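You operate a simulated robot arm through the tools that you are given. There is no shell and no other tool. Be economical: measure what you need, move in short steps, check, and stop when the job is done.

Carry out the task below with a simulated two-armed robot. There is one attempt and no reset: what you move stays moved.

## Task
Fetch the large test weight and set it on the shelf under the calender bench. Then take the grey buffer bottle and leave it on the shelf of the green table. Then take the blue buffer bottle and put it on the low shelf of the winding table. Then pull the weight drawer open. Keep to this order. Set down upright: large test weight, grey buffer bottle, blue buffer bottle.

It is judged by the outcome, as a careful person would: the job done as asked, and still so three seconds after it is handed in. It fails if anything else is knocked over, pushed out of place, dropped, spilled or broken.

## Robot
Two 7-joint arms with two-finger parallel grippers on one trunk, on a base that drives. Base frame: it is fixed to the floor where the robot stands at the start and does not move with it; the origin is under the middle of the robot, x ahead of it, y to its left, z up. Readings come in m, degrees, newtons and seconds.
The left shoulder is at the start at [0.05, 0.165, 1.23], the right one opposite. Places, roughly: blue buffer bottle (5x5x11 cm) [1.5, -2.5, 0.3]; grey buffer bottle (5x5x11 cm) [1.5, -2.2, 0.3]; low shelf of the winding table [1.5, -4.5, 0.3]; shelf of the green table [0.5, -2.2, 0.3]; shelf under the calender bench [3.1, -4.2, 0.3]; weight drawer [0.5, 0.2, 0.7]. Payload 3.91 kg a hand.
The TCP of each hand is the grasp point between the finger pads, 0.03 m short of the fingertips. In the tool frame z runs along the fingers and y along their closing line. The gripper opens to 0.11 m. The fingers are 0.02 m wide and 0.01 m thick; the gripper's body (0.048 by 0.112 m) begins 0.055 m behind the TCP.
Orientation is that of the tool frame in the base frame, as a unit quaternion [w, x, y, z]. With the fingers straight down and closing along the base's y, the tool's x points along the base's -x, its y along +y and its z along -z.

## Interface
- The arms move only by the tool arm_command. It takes "left_rows", "right_rows" or both (then of equal length, played together; a hand with none holds still); each is a list of rows, each a list of 3 entries, a list of its own where there are three numbers: the finger opening in m, from 0 to 0.11, then the shift along the tool's x, y, z in units of 40 mm (1.0 is 40 mm), then the turn, a rotation vector about the tool's x, y, z in units of 5 degrees (1.0 is 5 degrees). In form: [[claw, [tx, ty, tz], [ax, ay, az]], ...]. A call has 1 to 10 rows; each row shifts and turns the commanded pose from where the row before left it, along the tool's axes as they then stand. A call with a number of a shift or a turn outside -1 to 1 is refused whole. A row lasts 0.2 s, in which the tool goes at most 0.05 m and 8.6 degrees; a call with a longer step from one row to the next is refused whole, and so is a gripper value outside its range. Where a pose cannot be reached the arm comes as near as it can. A force on the tool above 40 N (or 10 N above the force at the start of the call, whichever is more), or a blocked arm, ends the call early, and 0.2 s more pass. Each finger travels about 0.045 m/s and halts on what it meets, pressing with about 34 N; the grip force reading is that of the motor and also rises with nothing between the fingers. The clock runs only during rows and for 0.2 s after the last one: add rows that do not move to give the fingers time. The reply holds the time, the measured pose of the TCP, the force on the tool along the base axes, the opening and the grip force, in the units named above and with some noise, with the torque about the TCP (base axes, N m) and any sound that the robot's microphone picked up.
- Cameras (640 x 400 px; columns grow to the right, rows downward): "scene" is now at [0.1023, 0.0186, 1.3779]; the picture's right is [0.24, -0.97, 0.00], its down [-0.77, -0.19, -0.61] and it looks along [0.59, 0.15, -0.79] (base axes); focal length 271 px, centre (320, 200). "left" rides on the left gripper at [0.073, -0.017, -0.103] in its tool frame; the picture's right is [0.23, 0.97, 0.00], its down [-0.76, 0.18, -0.62] and it looks along [-0.61, 0.14, 0.78] (tool axes); focal length 222 px, centre (320, 200). "right" rides on the right gripper at [0.072, 0.017, -0.103] in its tool frame; the picture's right is [-0.23, 0.97, 0.00], its down [-0.76, -0.18, -0.62] and it looks along [-0.61, -0.14, 0.78] (tool axes); focal length 222 px, centre (320, 200). There is no depth. A picture from a camera that has moved, and an enlarged one, comes with that camera's place and axes in the base frame and with its lens.
- get_image(camera): a new picture of that camera. No time passes.
- raise_lower(by): slides the trunk up (or, below 0, down) by that many m; the arms and the scene camera ride with it, the base frame stays. It gives what a move gives, with no picture.
- drive_base(legs): drives the robot by 1 to 6 legs, each [ahead, left, turn to the left] in m, m and degrees, along the robot's own axes; the way and the turn of a leg run together, so that a leg with both is an arc; at most 1.5 m and 180 degrees a leg. The arms and the cameras ride along, it lands a little off, and it stops where it bumps. It gives what a move gives.
- head_to(pan, tilt): turns the head with the scene camera to pan (to the left, within 80 degrees either way) and tilt (down, from -29 to 69), counted from straight ahead of the robot. It gives what a move gives.
- enlarge(camera, box): a new picture of the part [left, top, right, bottom] of that camera's present view, enlarged. No time passes.
- hand_in(): hands the job in; it is judged then, once.

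Go step by step. Nothing tells you exact positions but the pictures and the camera data: compare them with the known pose of the tool, close in by small moves and look again before you grip or let go. The budget is 165 turns and 138 pictures, counting those below and the enlarged ones. Unless the task says otherwise, let go and move clear before handing in, and close with one line.

The tools are called after "Call:" as a command line: name --argument value ..., lists and objects as JSON in quotes. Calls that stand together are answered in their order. arm_command: Moves the arms, as the interface text tells. Its arguments: {"type":"object","properties":{"left_rows":{"type":"array"},"right_rows":{"type":"array"}},"required":[]} The other tools are called the same way: raise_lower (by) slides the trunk up or down; drive_base (legs) drives the base; head_to (pan, tilt) turns the head that bears the scene camera; get_image (camera) takes a picture; enlarge (camera, box) takes an enlarged picture of a part of a camera's view; hand_in () hands the job in.

At the start:

```text
t: 0.0
left_position: [0.4341, 0.359, 1.0898]
left_orientation: [0.001, 0.0, 1.0, 0.0]
left_force: [-0.6, 0.0, -0.2]
left_wrist_torque: [-0.01, -0.01, 0.01]
left_grip_width: 0.1098
left_grasp_force: 0.2
right_position: [0.4972, -0.0819, 1.0026]
right_orientation: [-0.001, 0.0, 1.0, 0.0]
right_force: [0.3, -0.5, 0.4]
right_wrist_torque: [0.01, -0.01, -0.02]
right_grip_width: 0.1098
right_grasp_force: 0.0
trunk travel left (down, up): [-0.45, 0.053]
robot x, y, heading: [-0.0011, -0.0041, -0.1]
head pan, tilt: [14.0, 52.3]
```

scene: 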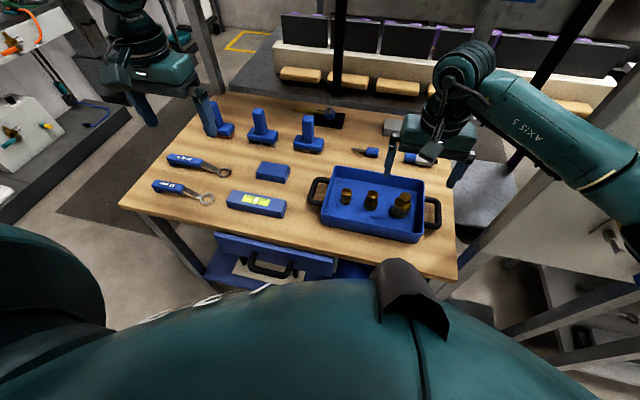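
right: 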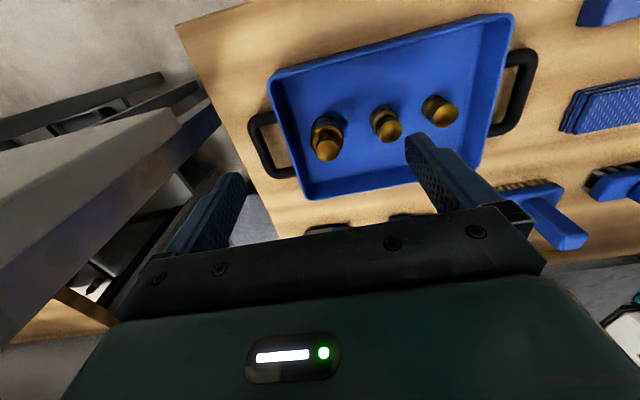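
left: 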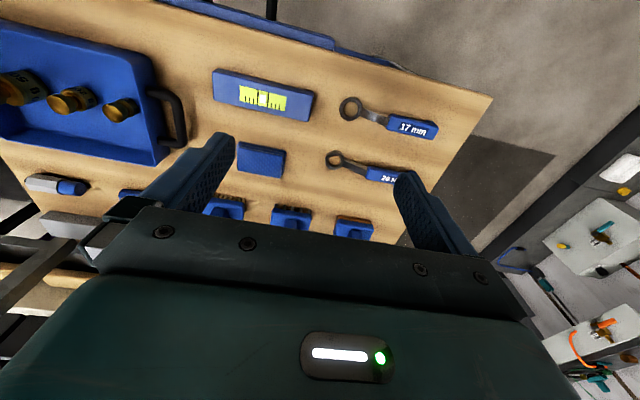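

I see three brass weights in the blue tray. The largest looks to be the right-hand one, near (0.56, -0.09, 0.78), so I'll look closer at it and at the drawer.

Call:
enlarge --camera "right" --box '[240, 0, 560, 200]'

Call:
enlarge --camera "scene" --box '[190, 130, 470, 305]'

```text
2.00 times, centred on (400, 100) of right
camera zoom: at [0.4233, -0.0638, 1.1056], right [0.23, 0.97, 0.0], down [0.76, -0.18, 0.62], along [0.61, -0.14, -0.78], focal length 444 px, centre (160, 400)
```

zoom: 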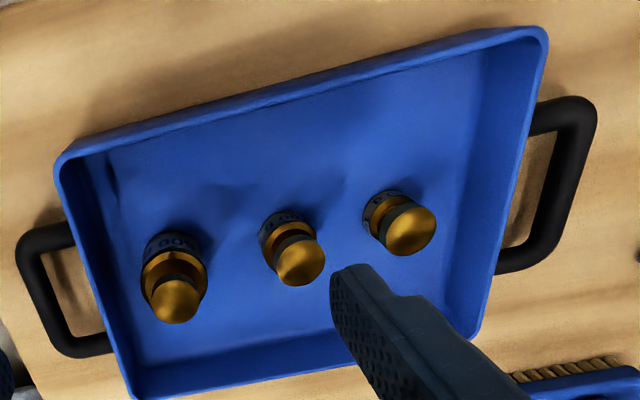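

```text
2.29 times, centred on (330, 218) of scene
camera zoom: at [0.1023, 0.0186, 1.3779], right [0.24, -0.97, 0.0], down [-0.77, -0.19, -0.61], along [0.59, 0.15, -0.79], focal length 619 px, centre (297, 160)
```

zoom: 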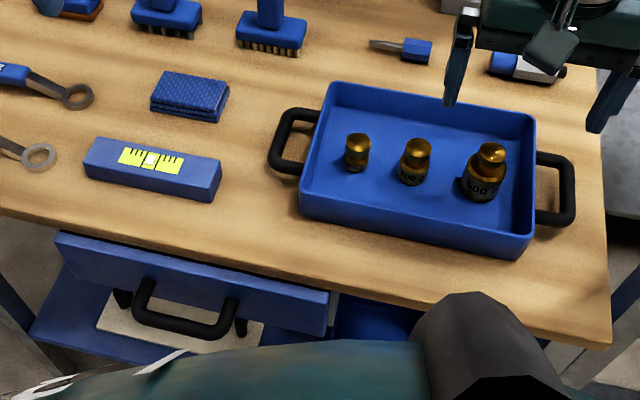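

The large weight sits at about (0.53, -0.08), with its knob near z 0.87. Before choosing a grasp I'll look around at the places where things will be set down.

Call:
head_to --pan -55 --tilt 20

Call:
get_image --camera "scene"

```text
t: 1.4
left_position: [0.4339, 0.3584, 1.0908]
left_orientation: [0.0, -0.001, 1.0, 0.0]
left_force: [0.1, 0.8, 0.1]
left_wrist_torque: [0.01, 0.02, 0.02]
left_grip_width: 0.1101
left_grasp_force: 0.1
right_position: [0.4978, -0.0827, 1.0025]
right_orientation: [-0.001, -0.001, 1.0, -0.001]
right_force: [0.8, -0.2, -0.7]
right_wrist_torque: [-0.03, 0.03, 0.01]
right_grip_width: 0.11
right_grasp_force: 0.1
trunk travel left (down, up): [-0.45, 0.053]
robot x, y, heading: [0.0002, -0.0009, -0.0]
head pan, tilt: [-55.0, 20.0]
```

```text
132 pictures are left
camera scene: at [0.0832, -0.0757, 1.4265], right [-0.82, -0.57, 0.0], down [-0.2, 0.28, -0.94], along [0.54, -0.77, -0.34], focal length 271 px, centre (320, 200)
```

scene: 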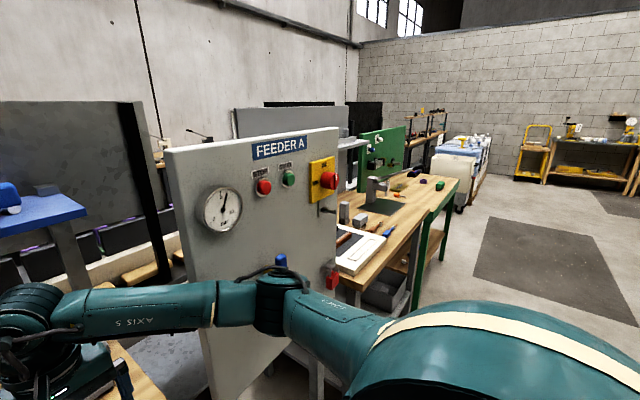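

The green-legged table lies to my right with its edge at x≈0.45, and its shelf is underneath. I'll back off and strafe right along the free aisle to see the destinations before gripping anything.

Call:
drive_base --legs '[[-0.5, 0, 0], [0, -1.2, 0], [0, -1.0, 0]]'

Call:
head_to --pan 0 --tilt 35

Call:
get_image --camera "scene"

```text
t: 14.7
left_position: [-0.07, -1.8172, 1.0901]
left_orientation: [0.0, -0.005, 1.0, 0.0]
left_force: [-0.1, 0.0, 0.4]
left_wrist_torque: [0.0, 0.03, -0.02]
left_grip_width: 0.1102
left_grasp_force: 0.0
right_position: [-0.0025, -2.256, 1.0031]
right_orientation: [0.0, -0.004, 1.0, 0.0]
right_force: [0.4, -0.7, 0.2]
right_wrist_torque: [-0.01, 0.01, 0.0]
right_grip_width: 0.11
right_grasp_force: 0.0
trunk travel left (down, up): [-0.45, 0.053]
robot x, y, heading: [-0.501, -2.1822, 0.7]
head pan, tilt: [-55.0, 20.0]
```

```text
t: 15.9
left_position: [-0.0708, -1.8154, 1.0893]
left_orientation: [0.0, -0.005, 1.0, -0.001]
left_force: [-0.2, 0.4, -0.7]
left_wrist_torque: [0.02, 0.01, 0.02]
left_grip_width: 0.1098
left_grasp_force: 0.1
right_position: [-0.002, -2.2558, 1.0023]
right_orientation: [-0.001, -0.004, 1.0, 0.0]
right_force: [-0.6, 1.0, -0.2]
right_wrist_torque: [0.01, -0.02, 0.01]
right_grip_width: 0.1102
right_grasp_force: 0.0
trunk travel left (down, up): [-0.45, 0.053]
robot x, y, heading: [-0.5042, -2.1793, 0.3]
head pan, tilt: [0.0, 35.0]
```

```text
131 pictures are left
camera scene: at [-0.3832, -2.1774, 1.4027], right [0.01, -1.0, 0.0], down [-0.57, 0.0, -0.82], along [0.82, 0.01, -0.57], focal length 271 px, centre (320, 200)
```

scene: 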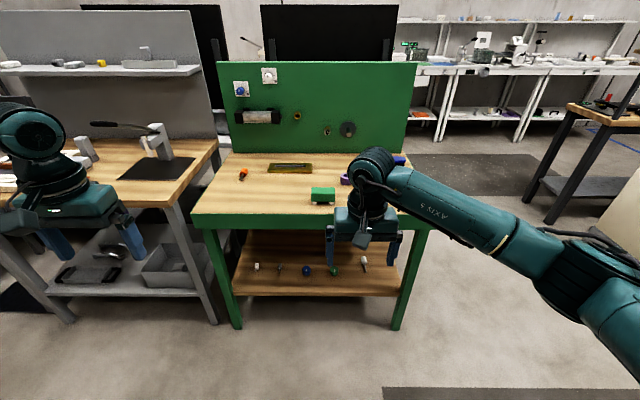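

The green table's shelf is at z≈0.26 with small ornaments farther back (x≈0.6), so the front strip is free. A tilted or horizontal grasp will be needed there. Next I'll look right and ahead for the bottles and the other benches.

Call:
enlarge --camera "scene" --box '[200, 180, 440, 330]'

Call:
drive_base --legs '[[0, -1.2, 0], [1.0, 0, 0]]'

Call:
head_to --pan 40 --tilt 30

Call:
get_image --camera "scene"

Call:
head_to --pan -30 --tilt 25

Call:
get_image --camera "scene"

```text
2.67 times, centred on (320, 255) of scene
camera zoom: at [-0.3832, -2.1774, 1.4027], right [0.01, -1.0, 0.0], down [-0.57, 0.0, -0.82], along [0.82, 0.01, -0.57], focal length 722 px, centre (320, 53)
```

zoom: 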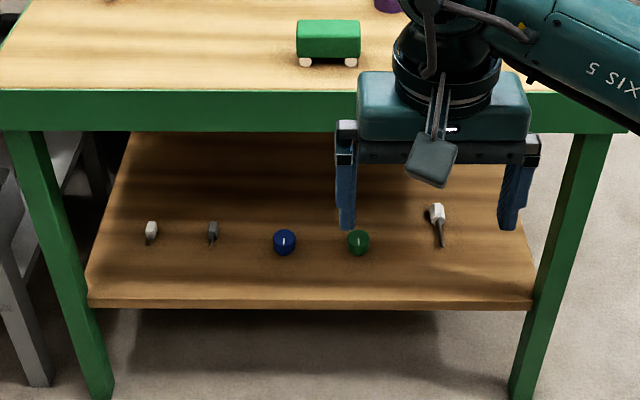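

```text
t: 26.7
left_position: [0.9372, -2.9961, 1.0899]
left_orientation: [-0.001, -0.002, 1.0, 0.001]
left_force: [1.2, -0.3, 0.6]
left_wrist_torque: [-0.02, -0.02, -0.02]
left_grip_width: 0.1101
left_grasp_force: 0.1
right_position: [1.0017, -3.4367, 1.0036]
right_orientation: [0.0, -0.001, 1.0, 0.0]
right_force: [0.5, -0.1, 0.8]
right_wrist_torque: [0.0, -0.04, -0.01]
right_grip_width: 0.1096
right_grasp_force: 0.0
trunk travel left (down, up): [-0.45, 0.053]
robot x, y, heading: [0.5068, -3.3565, 0.3]
head pan, tilt: [0.0, 35.0]
```

```text
t: 27.8
left_position: [0.9379, -2.9976, 1.0898]
left_orientation: [0.0, -0.001, 1.0, -0.001]
left_force: [-0.1, -0.5, 0.5]
left_wrist_torque: [0.0, 0.02, 0.01]
left_grip_width: 0.11
left_grasp_force: 0.0
right_position: [1.0021, -3.4358, 1.0017]
right_orientation: [-0.001, -0.002, 1.0, 0.001]
right_force: [-0.8, -1.4, -0.9]
right_wrist_torque: [0.0, -0.05, -0.01]
right_grip_width: 0.1098
right_grasp_force: 0.1
trunk travel left (down, up): [-0.45, 0.053]
robot x, y, heading: [0.5038, -3.3522, -0.0]
head pan, tilt: [40.0, 30.0]
```

```text
129 pictures are left
camera scene: at [0.6037, -3.2975, 1.4104], right [0.64, -0.76, 0.0], down [-0.38, -0.32, -0.87], along [0.66, 0.56, -0.5], focal length 271 px, centre (320, 200)
```

scene: 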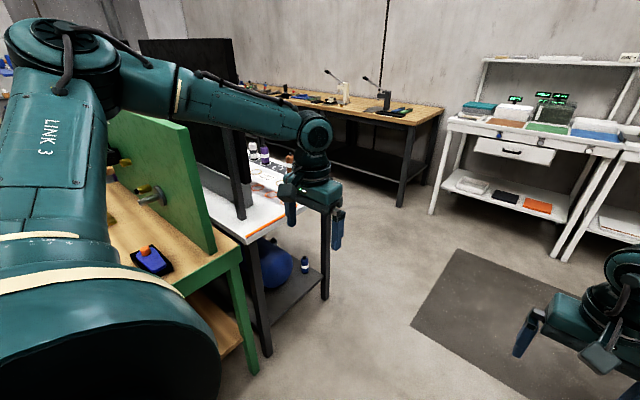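

```text
t: 29.2
left_position: [0.9387, -2.9967, 1.0911]
left_orientation: [-0.001, -0.002, 1.0, 0.0]
left_force: [1.3, -0.2, 0.4]
left_wrist_torque: [0.0, -0.02, 0.0]
left_grip_width: 0.11
left_grasp_force: 0.0
right_position: [1.003, -3.4374, 1.0029]
right_orientation: [0.0, -0.001, 1.0, 0.0]
right_force: [1.0, -0.3, 0.4]
right_wrist_torque: [0.01, 0.01, -0.03]
right_grip_width: 0.1097
right_grasp_force: 0.0
trunk travel left (down, up): [-0.45, 0.053]
robot x, y, heading: [0.5042, -3.3564, -0.4]
head pan, tilt: [-30.0, 25.0]
```

```text
128 pictures are left
camera scene: at [0.6144, -3.4015, 1.4184], right [-0.5, -0.87, 0.0], down [-0.37, 0.21, -0.91], along [0.79, -0.45, -0.42], focal length 271 px, centre (320, 200)
```

scene: 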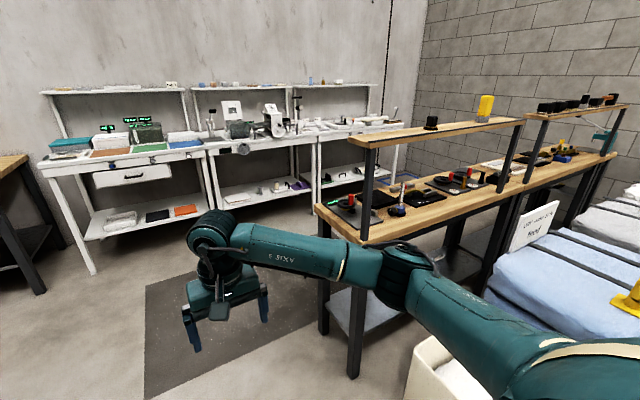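

The bottles sit on the shelf of the table back-to-back with the green one, facing +x. The calender bench is the second white bench, and the winding table is the wooden one with dark legs. I'll drive on into the aisle to look at each shelf.

Call:
drive_base --legs '[[1.3, 0, 0], [0, -0.8, 0]]'

Call:
head_to --pan 0 --tilt 38

Call:
get_image --camera "scene"

Call:
head_to --pan -75 --tilt 40

Call:
get_image --camera "scene"

```text
t: 38.0
left_position: [2.2533, -3.386, 1.0896]
left_orientation: [0.002, -0.001, 1.0, 0.0]
left_force: [0.7, 0.8, 0.5]
left_wrist_torque: [-0.03, 0.01, 0.0]
left_grip_width: 0.11
left_grasp_force: 0.1
right_position: [2.3185, -3.8272, 1.0036]
right_orientation: [-0.001, 0.0, 1.0, -0.003]
right_force: [-0.2, 1.2, -0.2]
right_wrist_torque: [-0.07, 0.02, -0.01]
right_grip_width: 0.1099
right_grasp_force: 0.1
trunk travel left (down, up): [-0.45, 0.053]
robot x, y, heading: [1.8184, -3.7466, 0.4]
head pan, tilt: [-30.0, 25.0]
stopped in leg 2: the robot was blocked; the commanded pose is now the measured one
```

```text
t: 38.9
left_position: [2.253, -3.3873, 1.0922]
left_orientation: [0.002, 0.0, 1.0, 0.001]
left_force: [-0.4, -0.1, 0.7]
left_wrist_torque: [0.02, 0.01, -0.01]
left_grip_width: 0.1101
left_grasp_force: 0.0
right_position: [2.3178, -3.8293, 1.0023]
right_orientation: [0.0, 0.001, 1.0, -0.002]
right_force: [0.4, -0.4, 0.2]
right_wrist_torque: [-0.01, 0.0, 0.0]
right_grip_width: 0.1099
right_grasp_force: 0.1
trunk travel left (down, up): [-0.45, 0.053]
robot x, y, heading: [1.8158, -3.747, -0.1]
head pan, tilt: [0.0, 38.0]
```

```text
127 pictures are left
camera scene: at [1.9352, -3.745, 1.3981], right [0.0, -1.0, 0.0], down [-0.62, 0.0, -0.79], along [0.79, 0.0, -0.62], focal length 271 px, centre (320, 200)
```

scene: 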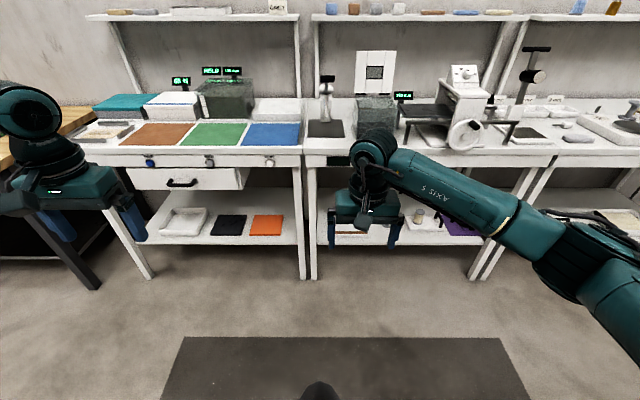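

```text
t: 40.4
left_position: [2.2529, -3.3873, 1.0915]
left_orientation: [0.002, 0.0, 1.0, 0.001]
left_force: [-0.1, -0.4, 0.6]
left_wrist_torque: [0.03, 0.01, -0.01]
left_grip_width: 0.1101
left_grasp_force: 0.1
right_position: [2.3179, -3.8284, 1.0036]
right_orientation: [0.001, 0.001, 1.0, -0.002]
right_force: [-0.8, 0.3, -0.8]
right_wrist_torque: [0.03, 0.01, -0.03]
right_grip_width: 0.11
right_grasp_force: 0.1
trunk travel left (down, up): [-0.45, 0.053]
robot x, y, heading: [1.8196, -3.7459, 0.5]
head pan, tilt: [-75.0, 40.0]
```

```text
126 pictures are left
camera scene: at [1.8714, -3.8273, 1.3951], right [-0.96, -0.26, 0.0], down [-0.17, 0.62, -0.77], along [0.2, -0.74, -0.64], focal length 271 px, centre (320, 200)
```

scene: 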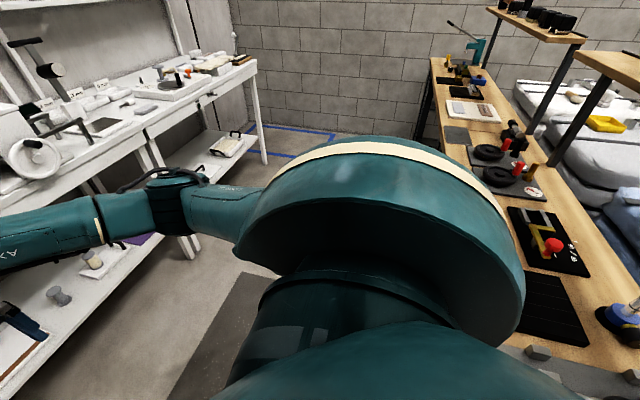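

The base touched the winding table's end, so I'll move ahead first and then right. Then I'll face the calender bench squarely and look at its shelf.

Call:
drive_base --legs '[[0.0, 0.05, 0], [0.33, 0, 0], [0, -0.5, 0]]'

Call:
head_to --pan 0 --tilt 50

Call:
get_image --camera "scene"

Call:
get_image --camera "right"

```text
t: 45.6
left_position: [2.5837, -3.8363, 1.092]
left_orientation: [0.001, 0.002, 1.0, 0.0]
left_force: [0.8, -0.4, 0.3]
left_wrist_torque: [0.0, -0.01, -0.03]
left_grip_width: 0.1098
left_grasp_force: 0.0
right_position: [2.6465, -4.2775, 1.0023]
right_orientation: [-0.001, 0.004, 1.0, -0.001]
right_force: [0.4, 0.1, 0.1]
right_wrist_torque: [0.05, 0.02, -0.02]
right_grip_width: 0.1098
right_grasp_force: 0.1
trunk travel left (down, up): [-0.45, 0.053]
robot x, y, heading: [2.1447, -4.1927, 0.1]
head pan, tilt: [-75.0, 40.0]
```

```text
t: 47.1
left_position: [2.5849, -3.8349, 1.091]
left_orientation: [0.002, 0.002, 1.0, 0.001]
left_force: [0.8, 0.6, 0.4]
left_wrist_torque: [0.0, -0.02, 0.02]
left_grip_width: 0.1099
left_grasp_force: 0.0
right_position: [2.6475, -4.2775, 1.0036]
right_orientation: [0.0, 0.002, 1.0, -0.002]
right_force: [0.5, -0.3, -0.4]
right_wrist_torque: [-0.01, 0.01, 0.03]
right_grip_width: 0.11
right_grasp_force: 0.0
trunk travel left (down, up): [-0.45, 0.053]
robot x, y, heading: [2.1511, -4.1913, 0.1]
head pan, tilt: [0.0, 50.0]
```

```text
125 pictures are left
camera scene: at [2.2556, -4.1917, 1.3809], right [0.0, -1.0, 0.0], down [-0.77, 0.0, -0.64], along [0.64, 0.0, -0.77], focal length 271 px, centre (320, 200)
```

scene: 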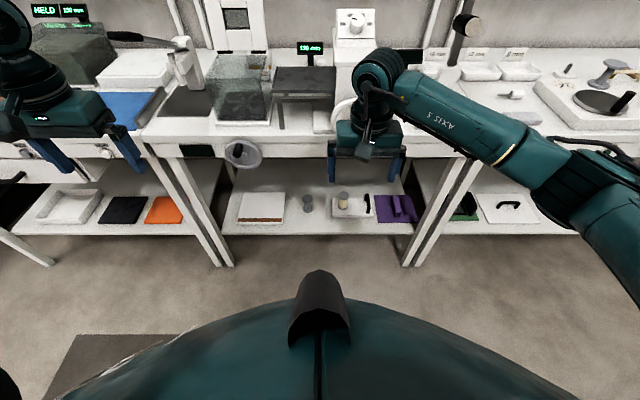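

```text
124 pictures are left
camera right: at [2.5734, -4.2585, 1.1056], right [0.23, 0.97, 0.0], down [0.76, -0.18, 0.62], along [0.61, -0.15, -0.78], focal length 222 px, centre (320, 200)
```

right: 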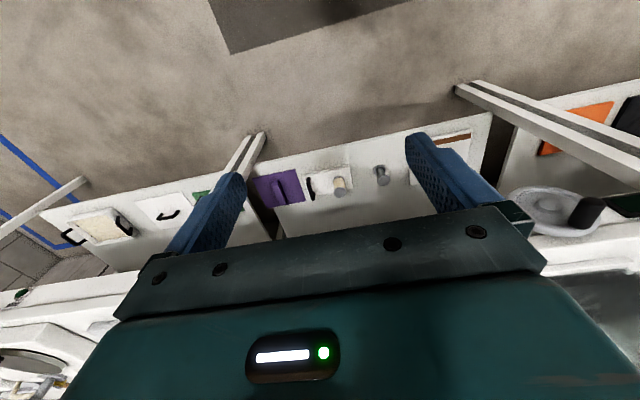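

The calender shelf has a free front strip near (3.03, -4.1), and all the shelves are roofed, so I'll grasp with the tool tilted forward about 40°. I'm going back for the weight now.

Call:
drive_base --legs '[[0, 0.85, 0], [-1.4, 0, 0], [-1.25, 0, 0], [0, 1.5, 0], [0, 1.5, 0], [0, 0.33, 0]]'

Call:
head_to --pan 0 --tilt 45

Call:
get_image --camera "scene"

```text
t: 80.0
left_position: [-0.0831, 0.3731, 1.0905]
left_orientation: [0.001, -0.009, 1.0, 0.0]
left_force: [0.2, 0.0, -0.3]
left_wrist_torque: [-0.02, -0.02, 0.02]
left_grip_width: 0.1101
left_grasp_force: 0.2
right_position: [-0.0111, -0.0662, 1.0023]
right_orientation: [0.0, -0.008, 1.0, -0.003]
right_force: [0.2, -0.2, 0.4]
right_wrist_torque: [-0.02, 0.0, -0.02]
right_grip_width: 0.1098
right_grasp_force: 0.1
trunk travel left (down, up): [-0.45, 0.053]
robot x, y, heading: [-0.5082, 0.0086, 1.2]
head pan, tilt: [0.0, 50.0]
```

```text
t: 80.6
left_position: [-0.083, 0.3723, 1.0909]
left_orientation: [0.002, -0.009, 1.0, 0.001]
left_force: [-0.2, 0.5, 1.1]
left_wrist_torque: [0.0, 0.02, 0.0]
left_grip_width: 0.11
left_grasp_force: 0.0
right_position: [-0.0093, -0.0683, 1.0039]
right_orientation: [0.0, -0.008, 1.0, -0.002]
right_force: [-0.1, -0.5, 0.0]
right_wrist_torque: [-0.01, 0.01, -0.03]
right_grip_width: 0.1099
right_grasp_force: 0.0
trunk travel left (down, up): [-0.45, 0.053]
robot x, y, heading: [-0.5122, 0.0071, 1.2]
head pan, tilt: [0.0, 45.0]
```

```text
123 pictures are left
camera scene: at [-0.3989, 0.01, 1.3878], right [0.02, -1.0, 0.0], down [-0.71, -0.02, -0.71], along [0.71, 0.02, -0.71], focal length 271 px, centre (320, 200)
```

scene: 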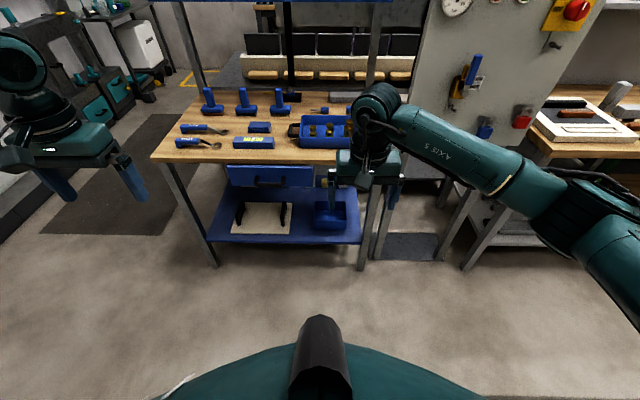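

The table edge is at x≈0.39 with its top at z≈0.79. Here, clear of everything, I'll tilt the right hand 40° forward and narrow the fingers.

Call:
arm_command --right_rows '[[0.08, [0, 0, 0], [0, -1, 0]], [0.08, [0, 0, 0], [0, -1, 0]], [0.08, [0, 0, 0], [0, -1, 0]], [0.08, [0, 0, 0], [0, -1, 0]], [0.08, [0, 0, 0], [0, -1, 0]], [0.08, [0, 0, 0], [0, -1, 0]], [0.08, [0, 0, 0], [0, -1, 0]], [0.08, [0, 0, 0], [0, -1, 0]]]'

Call:
drive_base --legs '[[0.42, 0, -1.2]]'

Call:
head_to --pan -8 --tilt 52

Call:
get_image --camera "scene"

Call:
get_image --camera "right"

```text
t: 82.4
left_position: [-0.0831, 0.3723, 1.09]
left_orientation: [0.001, -0.009, 1.0, 0.002]
left_force: [0.6, -0.3, 0.1]
left_wrist_torque: [0.0, -0.01, 0.01]
left_grip_width: 0.1099
left_grasp_force: 0.1
right_position: [-0.0102, -0.067, 1.0029]
right_orientation: [0.343, -0.007, 0.939, 0.001]
right_force: [0.6, 0.2, 0.1]
right_wrist_torque: [0.02, 0.01, 0.02]
right_grip_width: 0.0801
right_grasp_force: 0.1
trunk travel left (down, up): [-0.45, 0.053]
robot x, y, heading: [-0.5118, 0.0093, 1.3]
head pan, tilt: [0.0, 45.0]
```

```text
t: 85.0
left_position: [0.3474, 0.3666, 1.0921]
left_orientation: [0.002, 0.002, 1.0, 0.001]
left_force: [-1.0, -0.6, -0.3]
left_wrist_torque: [-0.04, 0.01, 0.02]
left_grip_width: 0.1102
left_grasp_force: 0.0
right_position: [0.408, -0.0755, 1.0037]
right_orientation: [0.342, 0.003, 0.94, -0.002]
right_force: [0.1, -0.4, -0.1]
right_wrist_torque: [0.0, 0.01, 0.01]
right_grip_width: 0.0801
right_grasp_force: 0.1
trunk travel left (down, up): [-0.45, 0.053]
robot x, y, heading: [-0.0929, 0.0107, -0.1]
head pan, tilt: [0.0, 45.0]
```

```text
t: 85.7
left_position: [0.3465, 0.366, 1.0911]
left_orientation: [0.002, 0.003, 1.0, 0.001]
left_force: [-0.4, 0.6, 0.2]
left_wrist_torque: [-0.01, -0.03, -0.01]
left_grip_width: 0.1099
left_grasp_force: 0.1
right_position: [0.4093, -0.0743, 1.0045]
right_orientation: [0.341, 0.003, 0.94, -0.003]
right_force: [0.1, 0.6, 0.6]
right_wrist_torque: [0.0, 0.02, -0.02]
right_grip_width: 0.0802
right_grasp_force: 0.0
trunk travel left (down, up): [-0.45, 0.053]
robot x, y, heading: [-0.0898, 0.0108, -0.3]
head pan, tilt: [-8.0, 52.0]
```

```text
122 pictures are left
camera scene: at [0.015, 0.0013, 1.3783], right [-0.14, -0.99, 0.0], down [-0.78, 0.11, -0.62], along [0.61, -0.09, -0.79], focal length 271 px, centre (320, 200)
```

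scene: 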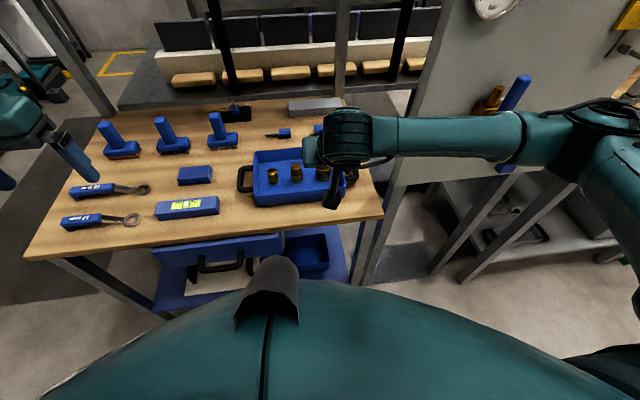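

```text
121 pictures are left
camera right: at [0.2857, -0.0554, 1.0353], right [0.18, 0.97, 0.14], down [0.18, -0.18, 0.97], along [0.97, -0.15, -0.21], focal length 222 px, centre (320, 200)
```

right: 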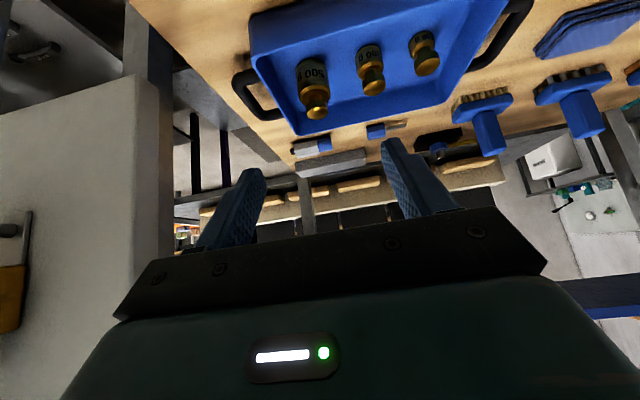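

The weight is in line with the hand (y≈-0.08), at x≈0.51 with its knob near z 0.86. I'll drive ahead a little and lower the open fingers to just short of it.

Call:
drive_base --legs '[[0.05, 0, 0]]'

Call:
arm_command --right_rows '[[0.08, [0.5, 0, 0.6], [0, 0, 0]], [0.08, [0.5, 0, 0.6], [0, 0, 0]], [0.08, [0.5, 0, 0.6], [0, 0, 0]], [0.08, [0, 0, 0], [0, 0, 0]]]'

Call:
get_image --camera "right"

Call:
enlarge --camera "scene" --box '[220, 100, 420, 225]'

```text
t: 86.6
left_position: [0.3978, 0.368, 1.0916]
left_orientation: [0.002, 0.002, 1.0, 0.001]
left_force: [0.1, 0.5, -0.3]
left_wrist_torque: [-0.01, 0.04, -0.03]
left_grip_width: 0.11
left_grasp_force: 0.0
right_position: [0.4617, -0.0748, 1.003]
right_orientation: [0.341, 0.003, 0.94, -0.002]
right_force: [0.1, 0.5, -0.5]
right_wrist_torque: [0.01, 0.02, 0.03]
right_grip_width: 0.0801
right_grasp_force: 0.1
trunk travel left (down, up): [-0.45, 0.053]
robot x, y, heading: [-0.0379, 0.01, -0.1]
head pan, tilt: [-8.0, 52.0]
```

```text
t: 87.6
left_position: [0.3971, 0.3684, 1.0917]
left_orientation: [0.002, 0.002, 1.0, 0.001]
left_force: [0.1, 0.7, -0.3]
left_wrist_torque: [0.01, -0.03, 0.01]
left_grip_width: 0.1101
left_grasp_force: 0.0
right_position: [0.4598, -0.0756, 0.907]
right_orientation: [0.342, 0.003, 0.94, -0.002]
right_force: [-0.2, 0.5, 0.3]
right_wrist_torque: [0.02, 0.02, 0.03]
right_grip_width: 0.0797
right_grasp_force: 0.0
trunk travel left (down, up): [-0.45, 0.053]
robot x, y, heading: [-0.0351, 0.0125, -0.1]
head pan, tilt: [-8.0, 52.0]
```

```text
120 pictures are left
camera right: at [0.3366, -0.0565, 0.9397], right [0.18, 0.97, 0.14], down [0.18, -0.18, 0.97], along [0.97, -0.15, -0.21], focal length 222 px, centre (320, 200)
```

right: 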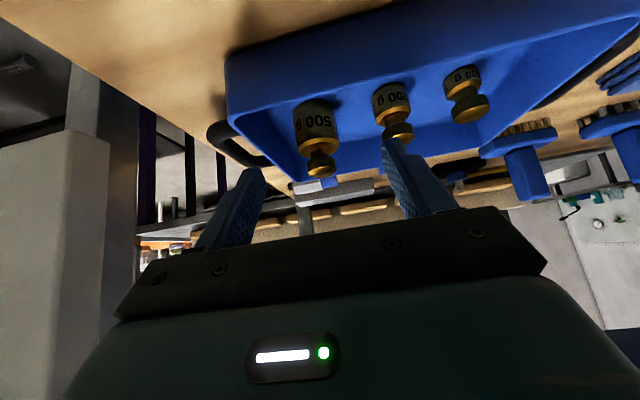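

```text
3.20 times, centred on (320, 162) of scene
camera zoom: at [0.0655, 0.0012, 1.3783], right [-0.14, -0.99, 0.0], down [-0.78, 0.11, -0.62], along [0.61, -0.09, -0.79], focal length 867 px, centre (320, 320)
```

zoom: 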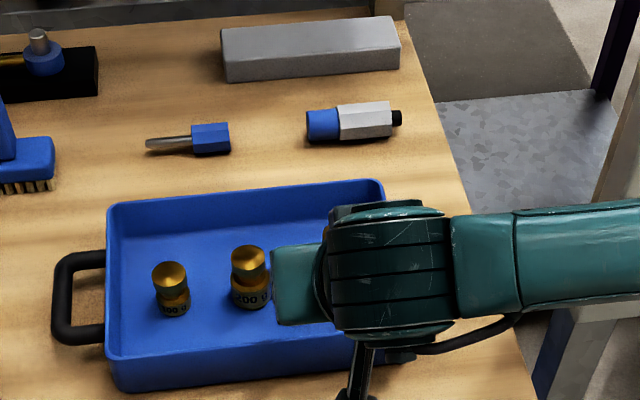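

The weight is centred between the fingers, at about (0.54, -0.08) with its base near z 0.80. I'll advance along the fingers with a slight shift to the right.

Call:
arm_command --right_rows '[[0.08, [0, -0.12, 0.75], [0, 0, 0]], [0.08, [0, 0, 0.75], [0, 0, 0]], [0.08, [0, 0, 0], [0, 0, 0]]]'

Call:
get_image --camera "right"

Call:
head_to --pan -2 --tilt 55

Call:
enlarge --camera "scene" --box '[220, 75, 460, 225]'

```text
t: 88.3
left_position: [0.3963, 0.3669, 1.0912]
left_orientation: [0.002, 0.003, 1.0, 0.002]
left_force: [-0.1, 0.2, 0.1]
left_wrist_torque: [0.02, 0.03, 0.02]
left_grip_width: 0.1102
left_grasp_force: 0.0
right_position: [0.5011, -0.0778, 0.878]
right_orientation: [0.356, 0.002, 0.934, -0.001]
right_force: [-9.4, -0.6, 21.6]
right_wrist_torque: [-1.13, 0.03, -0.55]
right_grip_width: 0.0805
right_grasp_force: 0.7
trunk travel left (down, up): [-0.45, 0.053]
robot x, y, heading: [-0.0408, 0.0082, -0.1]
head pan, tilt: [-8.0, 52.0]
stopped in row 3 (right hand): the force on the tool passed its limit (the readings are from after the stop); the commanded pose is now the measured one
```

```text
118 pictures are left
camera right: at [0.3786, -0.0589, 0.9064], right [0.18, 0.97, 0.15], down [0.15, -0.18, 0.97], along [0.97, -0.15, -0.18], focal length 222 px, centre (320, 200)
```

right: 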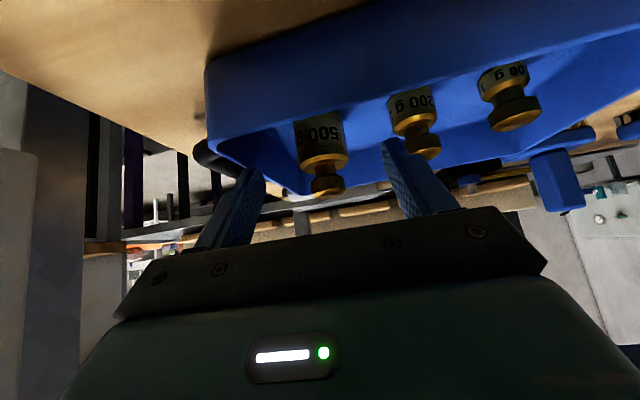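

```text
t: 89.0
left_position: [0.3948, 0.3681, 1.0921]
left_orientation: [0.002, 0.003, 1.0, 0.0]
left_force: [0.3, 0.3, -0.3]
left_wrist_torque: [0.0, -0.01, -0.01]
left_grip_width: 0.1103
left_grasp_force: 0.1
right_position: [0.503, -0.0788, 0.8781]
right_orientation: [0.356, 0.003, 0.934, -0.002]
right_force: [3.5, -0.3, 25.3]
right_wrist_torque: [-1.35, -0.43, 0.13]
right_grip_width: 0.0802
right_grasp_force: 0.2
trunk travel left (down, up): [-0.45, 0.053]
robot x, y, heading: [-0.0394, 0.0106, 0.1]
head pan, tilt: [-2.0, 55.0]
```

```text
2.67 times, centred on (340, 150) of scene
camera zoom: at [0.0611, 0.0096, 1.3748], right [-0.04, -1.0, 0.0], down [-0.82, 0.03, -0.58], along [0.57, -0.02, -0.82], focal length 722 px, centre (267, 333)
```

zoom: 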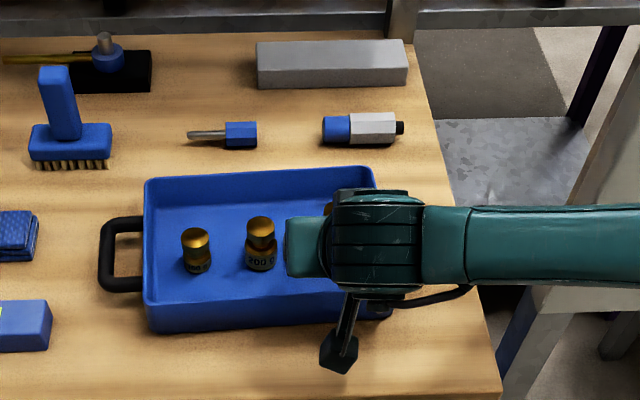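

The right fingertip touched the tray's right rim (z≈0.855, y≈-0.13). I'll back off, narrow the fingers to 0.06, and reduce the tilt to about 32°.

Call:
arm_command --right_rows '[[0.08, [0, 0, -0.5], [0, 0, 0]], [0.06, [0, 0, -0.3], [0, 0, 0]], [0.06, [0, 0, 0], [0, 1, 0]], [0.06, [0, 0, 0], [0, 1, 0]], [0.06, [0, 0, 0], [0, 0, 0]]]'

Call:
get_image --camera "right"

```text
t: 90.2
left_position: [0.3975, 0.3677, 1.0921]
left_orientation: [0.002, 0.003, 1.0, 0.001]
left_force: [0.4, -0.2, -0.2]
left_wrist_torque: [-0.02, 0.02, -0.03]
left_grip_width: 0.1099
left_grasp_force: 0.0
right_position: [0.4801, -0.0779, 0.8973]
right_orientation: [0.269, 0.002, 0.963, -0.001]
right_force: [-0.1, 0.2, -0.1]
right_wrist_torque: [-0.01, 0.01, 0.02]
right_grip_width: 0.0599
right_grasp_force: 0.1
trunk travel left (down, up): [-0.45, 0.053]
robot x, y, heading: [-0.037, 0.014, -0.0]
head pan, tilt: [-2.0, 55.0]
```

```text
116 pictures are left
camera right: at [0.3639, -0.0591, 0.9485], right [0.2, 0.97, 0.12], down [0.33, -0.18, 0.93], along [0.92, -0.15, -0.36], focal length 222 px, centre (320, 200)
```

right: 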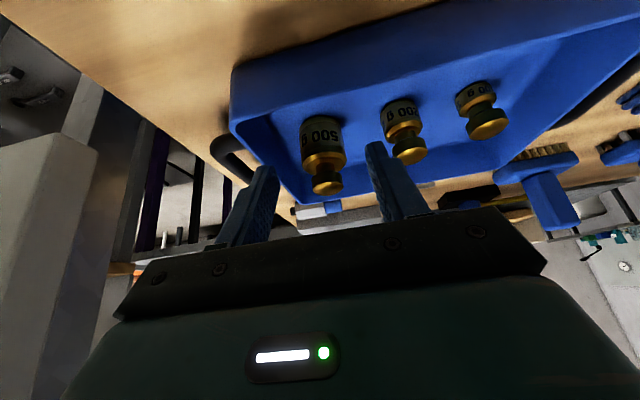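

The weight is well centred between the fingers. I'll advance most of the way and look again.

Call:
arm_command --right_rows '[[0.06, [-0.14, 0, 0.6], [0, 0, 0]], [0.06, [-0.14, 0, 0.6], [0, 0, 0]], [0.06, [0, 0, 0], [0, 0, 0]]]'

Call:
get_image --camera "right"

```text
t: 91.0
left_position: [0.3967, 0.3663, 1.0921]
left_orientation: [0.003, 0.003, 1.0, 0.0]
left_force: [-0.2, -0.3, 0.3]
left_wrist_torque: [-0.03, -0.06, 0.01]
left_grip_width: 0.11
left_grasp_force: 0.1
right_position: [0.514, -0.0781, 0.863]
right_orientation: [0.268, 0.003, 0.963, -0.001]
right_force: [0.5, -0.2, 0.8]
right_wrist_torque: [0.01, -0.02, -0.01]
right_grip_width: 0.0602
right_grasp_force: 0.1
trunk travel left (down, up): [-0.45, 0.053]
robot x, y, heading: [-0.0362, 0.0109, 0.1]
head pan, tilt: [-2.0, 55.0]
```

```text
115 pictures are left
camera right: at [0.3977, -0.0598, 0.9135], right [0.2, 0.97, 0.12], down [0.33, -0.18, 0.93], along [0.92, -0.15, -0.36], focal length 222 px, centre (320, 200)
```

right: 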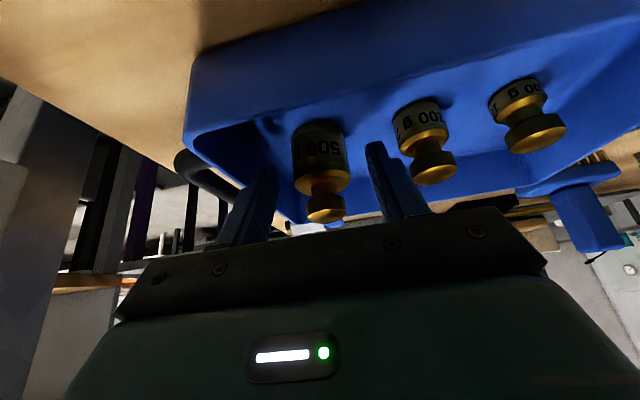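

The knob is already between the fingers and the body is just beyond the tips. I'll advance the last 2 cm.

Call:
arm_command --right_rows '[[0.06, [-0.04, 0, 0.3], [0, 0, 0]], [0.06, [0, 0, 0.25], [0, 0, 0]], [0.06, [0, 0, 0], [0, 0, 0]]]'

Call:
get_image --camera "right"

Call:
enlarge --camera "scene" --box '[220, 75, 460, 225]'

```text
t: 91.8
left_position: [0.397, 0.3665, 1.0919]
left_orientation: [0.002, 0.002, 1.0, 0.001]
left_force: [0.5, 0.1, -0.1]
left_wrist_torque: [-0.03, -0.02, 0.01]
left_grip_width: 0.1101
left_grasp_force: 0.1
right_position: [0.5271, -0.08, 0.8437]
right_orientation: [0.268, 0.003, 0.963, -0.001]
right_force: [-0.1, -0.8, 0.3]
right_wrist_torque: [0.0, 0.0, -0.05]
right_grip_width: 0.0596
right_grasp_force: 0.1
trunk travel left (down, up): [-0.45, 0.053]
robot x, y, heading: [-0.0416, 0.0127, -0.3]
head pan, tilt: [-2.0, 55.0]
```

```text
114 pictures are left
camera right: at [0.4101, -0.0603, 0.8946], right [0.2, 0.97, 0.12], down [0.33, -0.18, 0.93], along [0.92, -0.15, -0.36], focal length 222 px, centre (320, 200)
```

right: 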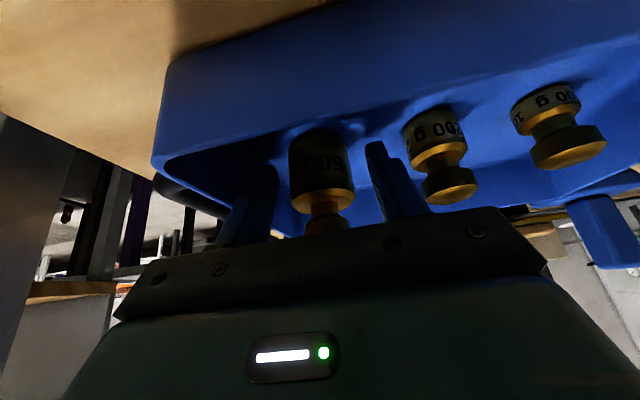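

```text
2.67 times, centred on (340, 150) of scene
camera zoom: at [0.0631, 0.009, 1.3744], right [-0.04, -1.0, 0.0], down [-0.82, 0.03, -0.57], along [0.57, -0.02, -0.82], focal length 722 px, centre (267, 333)
```

zoom: 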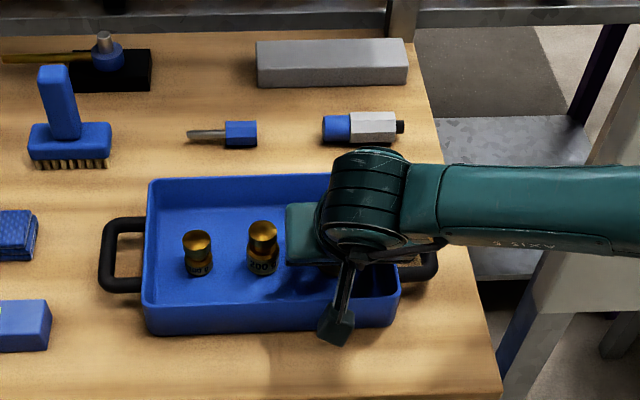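

The body now lies between the pads and is centred, so I'll close the fingers.

Call:
arm_command --right_rows '[[0.04, [0, 0, 0], [0, 0, 0]], [0.03, [0, 0, 0], [0, 0, 0]], [0.02, [0, 0, 0], [0, 0, 0]], [0.02, [0, 0, 0], [0, 0, 0]], [0.02, [0, 0, 0], [0, 0, 0]]]'

Call:
get_image --camera "right"

```text
t: 93.0
left_position: [0.3965, 0.3672, 1.0921]
left_orientation: [0.002, 0.003, 1.0, 0.001]
left_force: [0.5, -0.1, 1.0]
left_wrist_torque: [-0.01, -0.02, 0.01]
left_grip_width: 0.1102
left_grasp_force: 0.1
right_position: [0.5267, -0.0794, 0.8435]
right_orientation: [0.269, 0.002, 0.963, -0.001]
right_force: [-0.2, -2.6, -0.6]
right_wrist_torque: [0.05, 0.0, -0.04]
right_grip_width: 0.0412
right_grasp_force: 33.9
trunk travel left (down, up): [-0.45, 0.053]
robot x, y, heading: [-0.0388, 0.0126, -0.1]
head pan, tilt: [-2.0, 55.0]
```

```text
112 pictures are left
camera right: at [0.4102, -0.0604, 0.8947], right [0.2, 0.97, 0.12], down [0.33, -0.18, 0.93], along [0.92, -0.15, -0.36], focal length 222 px, centre (320, 200)
```

right: 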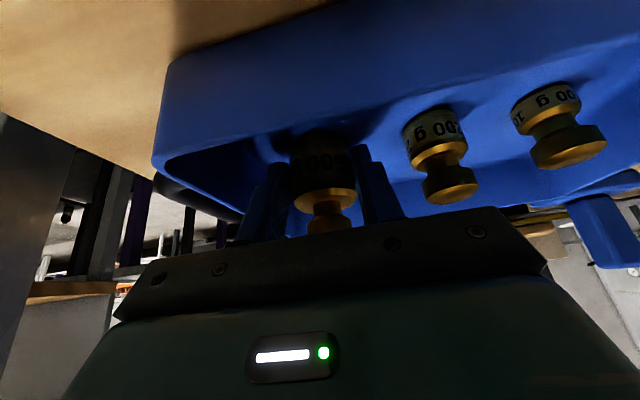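

I have a firm grip at 4.1 cm wide. Now I'll lift straight up.

Call:
arm_command --right_rows '[[0.02, [-0.2, 0, -0.35], [0, 0, 0]], [0.02, [-0.4, 0, -0.66], [0, 0, 0]], [0.02, [-0.4, 0, -0.66], [0, 0, 0]], [0.02, [-0.4, 0, -0.66], [0, 0, 0]], [0.02, [-0.4, 0, -0.66], [0, 0, 0]], [0.02, [0, 0, 0], [0, 0, 0]]]'

Call:
get_image --camera "right"

Call:
get_image --camera "scene"

```text
t: 94.4
left_position: [0.3957, 0.3672, 1.0906]
left_orientation: [0.001, 0.003, 1.0, 0.001]
left_force: [-0.1, -0.7, -0.4]
left_wrist_torque: [-0.04, 0.03, -0.01]
left_grip_width: 0.11
left_grasp_force: 0.0
right_position: [0.5271, -0.0768, 0.9837]
right_orientation: [0.268, 0.003, 0.963, -0.001]
right_force: [0.4, 0.0, -5.0]
right_wrist_torque: [-0.01, 0.13, 0.01]
right_grip_width: 0.0412
right_grasp_force: 34.0
trunk travel left (down, up): [-0.45, 0.053]
robot x, y, heading: [-0.0379, 0.0094, 0.0]
head pan, tilt: [-2.0, 55.0]
```

```text
111 pictures are left
camera right: at [0.4101, -0.0576, 1.0331], right [0.2, 0.97, 0.12], down [0.33, -0.18, 0.93], along [0.92, -0.15, -0.36], focal length 222 px, centre (320, 200)
```

right: 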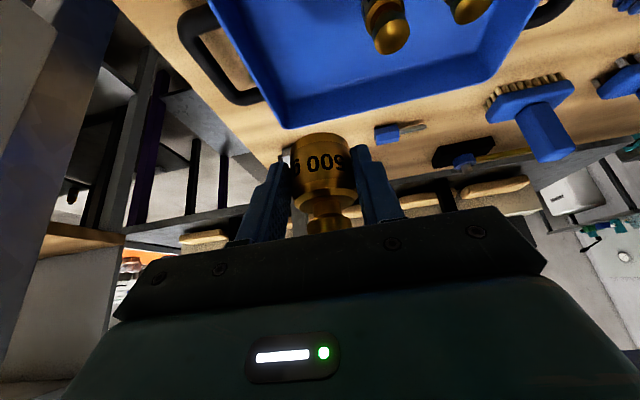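

```text
110 pictures are left
camera scene: at [0.0639, 0.0089, 1.3743], right [-0.04, -1.0, 0.0], down [-0.82, 0.03, -0.57], along [0.57, -0.02, -0.82], focal length 271 px, centre (320, 200)
```

scene: 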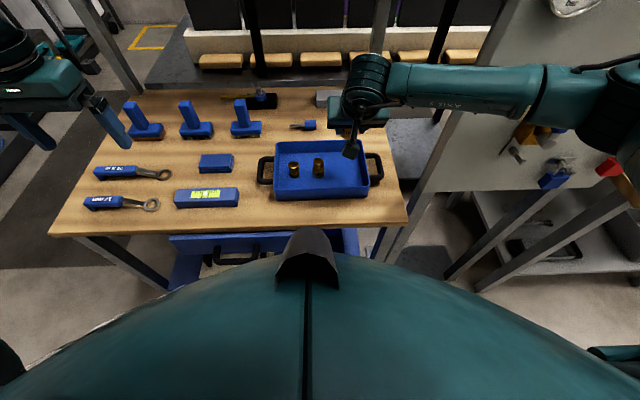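

The weight is held upright. I'll drive the known route to the calender bench.

Call:
drive_base --legs '[[-0.47, 0, 0], [0, -1.5, 0], [0, -1.5, 0], [0, -0.38, 0], [1.35, 0, 0], [1.3, 0, 0]]'

Call:
drive_base --legs '[[0, -0.63, 0]]'

Call:
head_to --pan 0 --tilt 48

Call:
get_image --camera "scene"

Call:
get_image --camera "right"

```text
t: 126.0
left_position: [2.6171, -2.9923, 1.0914]
left_orientation: [0.002, -0.004, 1.0, 0.0]
left_force: [0.2, -0.6, -0.6]
left_wrist_torque: [0.06, 0.0, -0.06]
left_grip_width: 0.1099
left_grasp_force: 0.0
right_position: [2.7512, -3.4338, 0.9827]
right_orientation: [0.268, -0.004, 0.963, 0.0]
right_force: [-0.6, 0.1, -4.1]
right_wrist_torque: [0.05, 0.11, 0.02]
right_grip_width: 0.0409
right_grasp_force: 33.9
trunk travel left (down, up): [-0.45, 0.053]
robot x, y, heading: [2.1869, -3.3527, 0.8]
head pan, tilt: [-2.0, 55.0]
```

```text
t: 129.4
left_position: [2.623, -3.6127, 1.0915]
left_orientation: [0.001, 0.0, 1.0, 0.001]
left_force: [0.1, 0.0, 0.5]
left_wrist_torque: [0.02, 0.01, 0.0]
left_grip_width: 0.1102
left_grasp_force: 0.0
right_position: [2.7556, -4.0547, 0.9813]
right_orientation: [0.268, 0.0, 0.963, 0.0]
right_force: [-0.7, 0.2, -4.7]
right_wrist_torque: [-0.04, 0.12, -0.01]
right_grip_width: 0.0412
right_grasp_force: 33.6
trunk travel left (down, up): [-0.45, 0.053]
robot x, y, heading: [2.1906, -3.971, -0.1]
head pan, tilt: [-2.0, 55.0]
```

```text
t: 130.1
left_position: [2.623, -3.6115, 1.0913]
left_orientation: [0.002, 0.0, 1.0, 0.001]
left_force: [-0.3, -0.8, 0.2]
left_wrist_torque: [0.02, -0.01, 0.0]
left_grip_width: 0.11
left_grasp_force: 0.0
right_position: [2.7563, -4.0542, 0.981]
right_orientation: [0.268, 0.0, 0.963, -0.001]
right_force: [0.4, -0.8, -5.7]
right_wrist_torque: [0.0, 0.12, -0.03]
right_grip_width: 0.0411
right_grasp_force: 33.3
trunk travel left (down, up): [-0.45, 0.053]
robot x, y, heading: [2.1898, -3.9752, 0.4]
head pan, tilt: [0.0, 48.0]
```

```text
109 pictures are left
camera scene: at [2.2987, -3.9696, 1.3835], right [0.0, -1.0, 0.0], down [-0.74, 0.0, -0.67], along [0.67, 0.0, -0.74], focal length 271 px, centre (320, 200)
```

scene: 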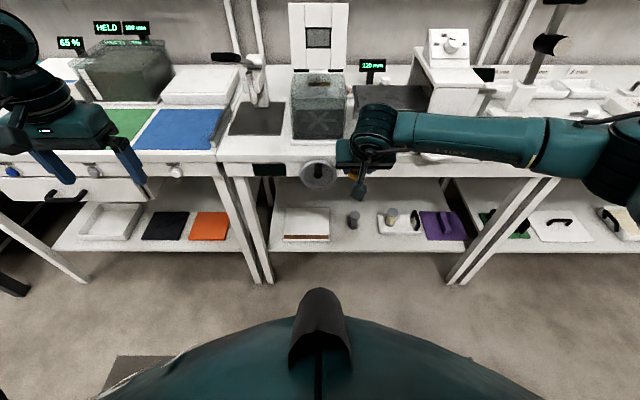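

```text
108 pictures are left
camera right: at [2.6386, -4.0365, 1.0326], right [0.19, 0.97, 0.12], down [0.33, -0.18, 0.93], along [0.92, -0.14, -0.36], focal length 222 px, centre (320, 200)
```

right: 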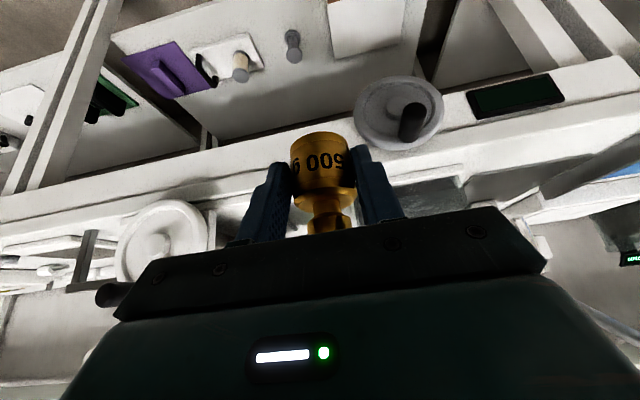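

There is free shelf strip at about (3.05, -4.09), and a handwheel sticks out of the bench front near y -3.97. First I'll tuck the left arm back so that it doesn't hit the neighbouring bench.

Call:
arm_command --left_rows '[[0.06, [1, 0, 0], [0, 0, 0]], [0.06, [1, 0, 0], [0, 0, 0]], [0.06, [1, 0, 0], [0, 0, 0]], [0.06, [1, 0, 0], [0, 0, 0]], [0.06, [1, 0, 0], [0, 0, 0]], [0.06, [1, 0, 0], [0, 0, 0]], [0.06, [0, 0, 0], [0, 0, 0]]]'

Call:
drive_base --legs '[[-0.05, -0.04, 0]]'

Call:
raise_lower --by -0.4

Call:
get_image --camera "scene"

Call:
get_image --camera "right"

```text
t: 131.7
left_position: [2.4018, -3.5926, 1.094]
left_orientation: [0.001, 0.0, 1.0, -0.001]
left_force: [-0.3, 0.2, 1.1]
left_wrist_torque: [0.02, -0.01, 0.04]
left_grip_width: 0.0599
left_grasp_force: 0.1
left hand out of reach, approached as far as the arm can: row 6
right_position: [2.7559, -4.0543, 0.9815]
right_orientation: [0.268, 0.0, 0.963, -0.001]
right_force: [0.5, 0.1, -4.3]
right_wrist_torque: [-0.03, 0.1, 0.03]
right_grip_width: 0.0411
right_grasp_force: 34.0
trunk travel left (down, up): [-0.45, 0.053]
robot x, y, heading: [2.1888, -3.9674, 0.4]
head pan, tilt: [0.0, 48.0]
```

```text
t: 132.7
left_position: [2.353, -3.6336, 1.0945]
left_orientation: [0.001, -0.001, 1.0, 0.0]
left_force: [-0.7, -0.4, -0.7]
left_wrist_torque: [0.02, -0.03, 0.0]
left_grip_width: 0.0596
left_grasp_force: 0.2
right_position: [2.7052, -4.0944, 0.9826]
right_orientation: [0.268, 0.0, 0.963, -0.001]
right_force: [-0.7, 0.0, -4.7]
right_wrist_torque: [0.01, 0.11, 0.01]
right_grip_width: 0.0409
right_grasp_force: 34.3
trunk travel left (down, up): [-0.45, 0.053]
robot x, y, heading: [2.1367, -4.0111, 0.4]
head pan, tilt: [0.0, 48.0]
```

```text
t: 136.5
left_position: [2.3525, -3.6335, 0.6948]
left_orientation: [0.001, -0.001, 1.0, 0.0]
left_force: [0.8, -0.5, 0.2]
left_wrist_torque: [-0.02, 0.02, -0.01]
left_grip_width: 0.0602
left_grasp_force: 0.0
right_position: [2.7051, -4.0949, 0.5826]
right_orientation: [0.267, 0.0, 0.964, -0.001]
right_force: [-0.8, -0.2, -5.3]
right_wrist_torque: [-0.01, 0.09, 0.02]
right_grip_width: 0.0411
right_grasp_force: 33.9
trunk travel left (down, up): [-0.05, 0.453]
robot x, y, heading: [2.1366, -4.009, 0.0]
head pan, tilt: [0.0, 48.0]
```

```text
107 pictures are left
camera scene: at [2.2479, -4.0099, 0.9836], right [0.0, -1.0, 0.0], down [-0.74, 0.0, -0.67], along [0.67, 0.0, -0.74], focal length 271 px, centre (320, 200)
```

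scene: 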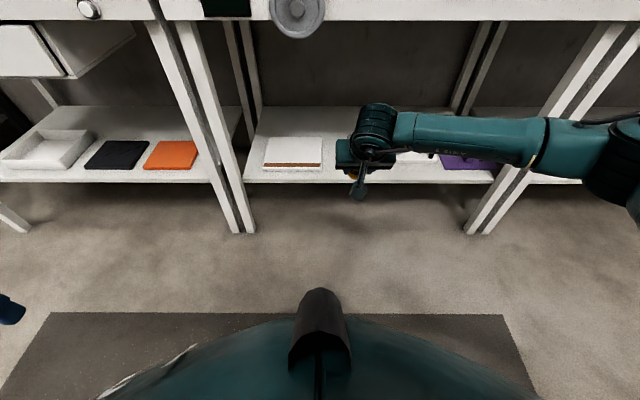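

```text
106 pictures are left
camera right: at [2.5879, -4.0764, 0.6327], right [0.19, 0.97, 0.12], down [0.33, -0.18, 0.93], along [0.92, -0.14, -0.36], focal length 222 px, centre (320, 200)
```

right: 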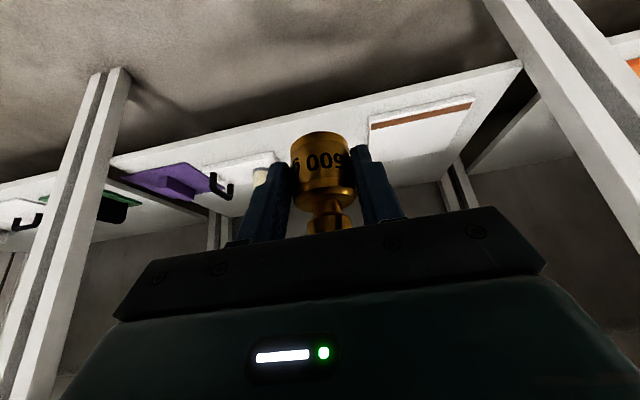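

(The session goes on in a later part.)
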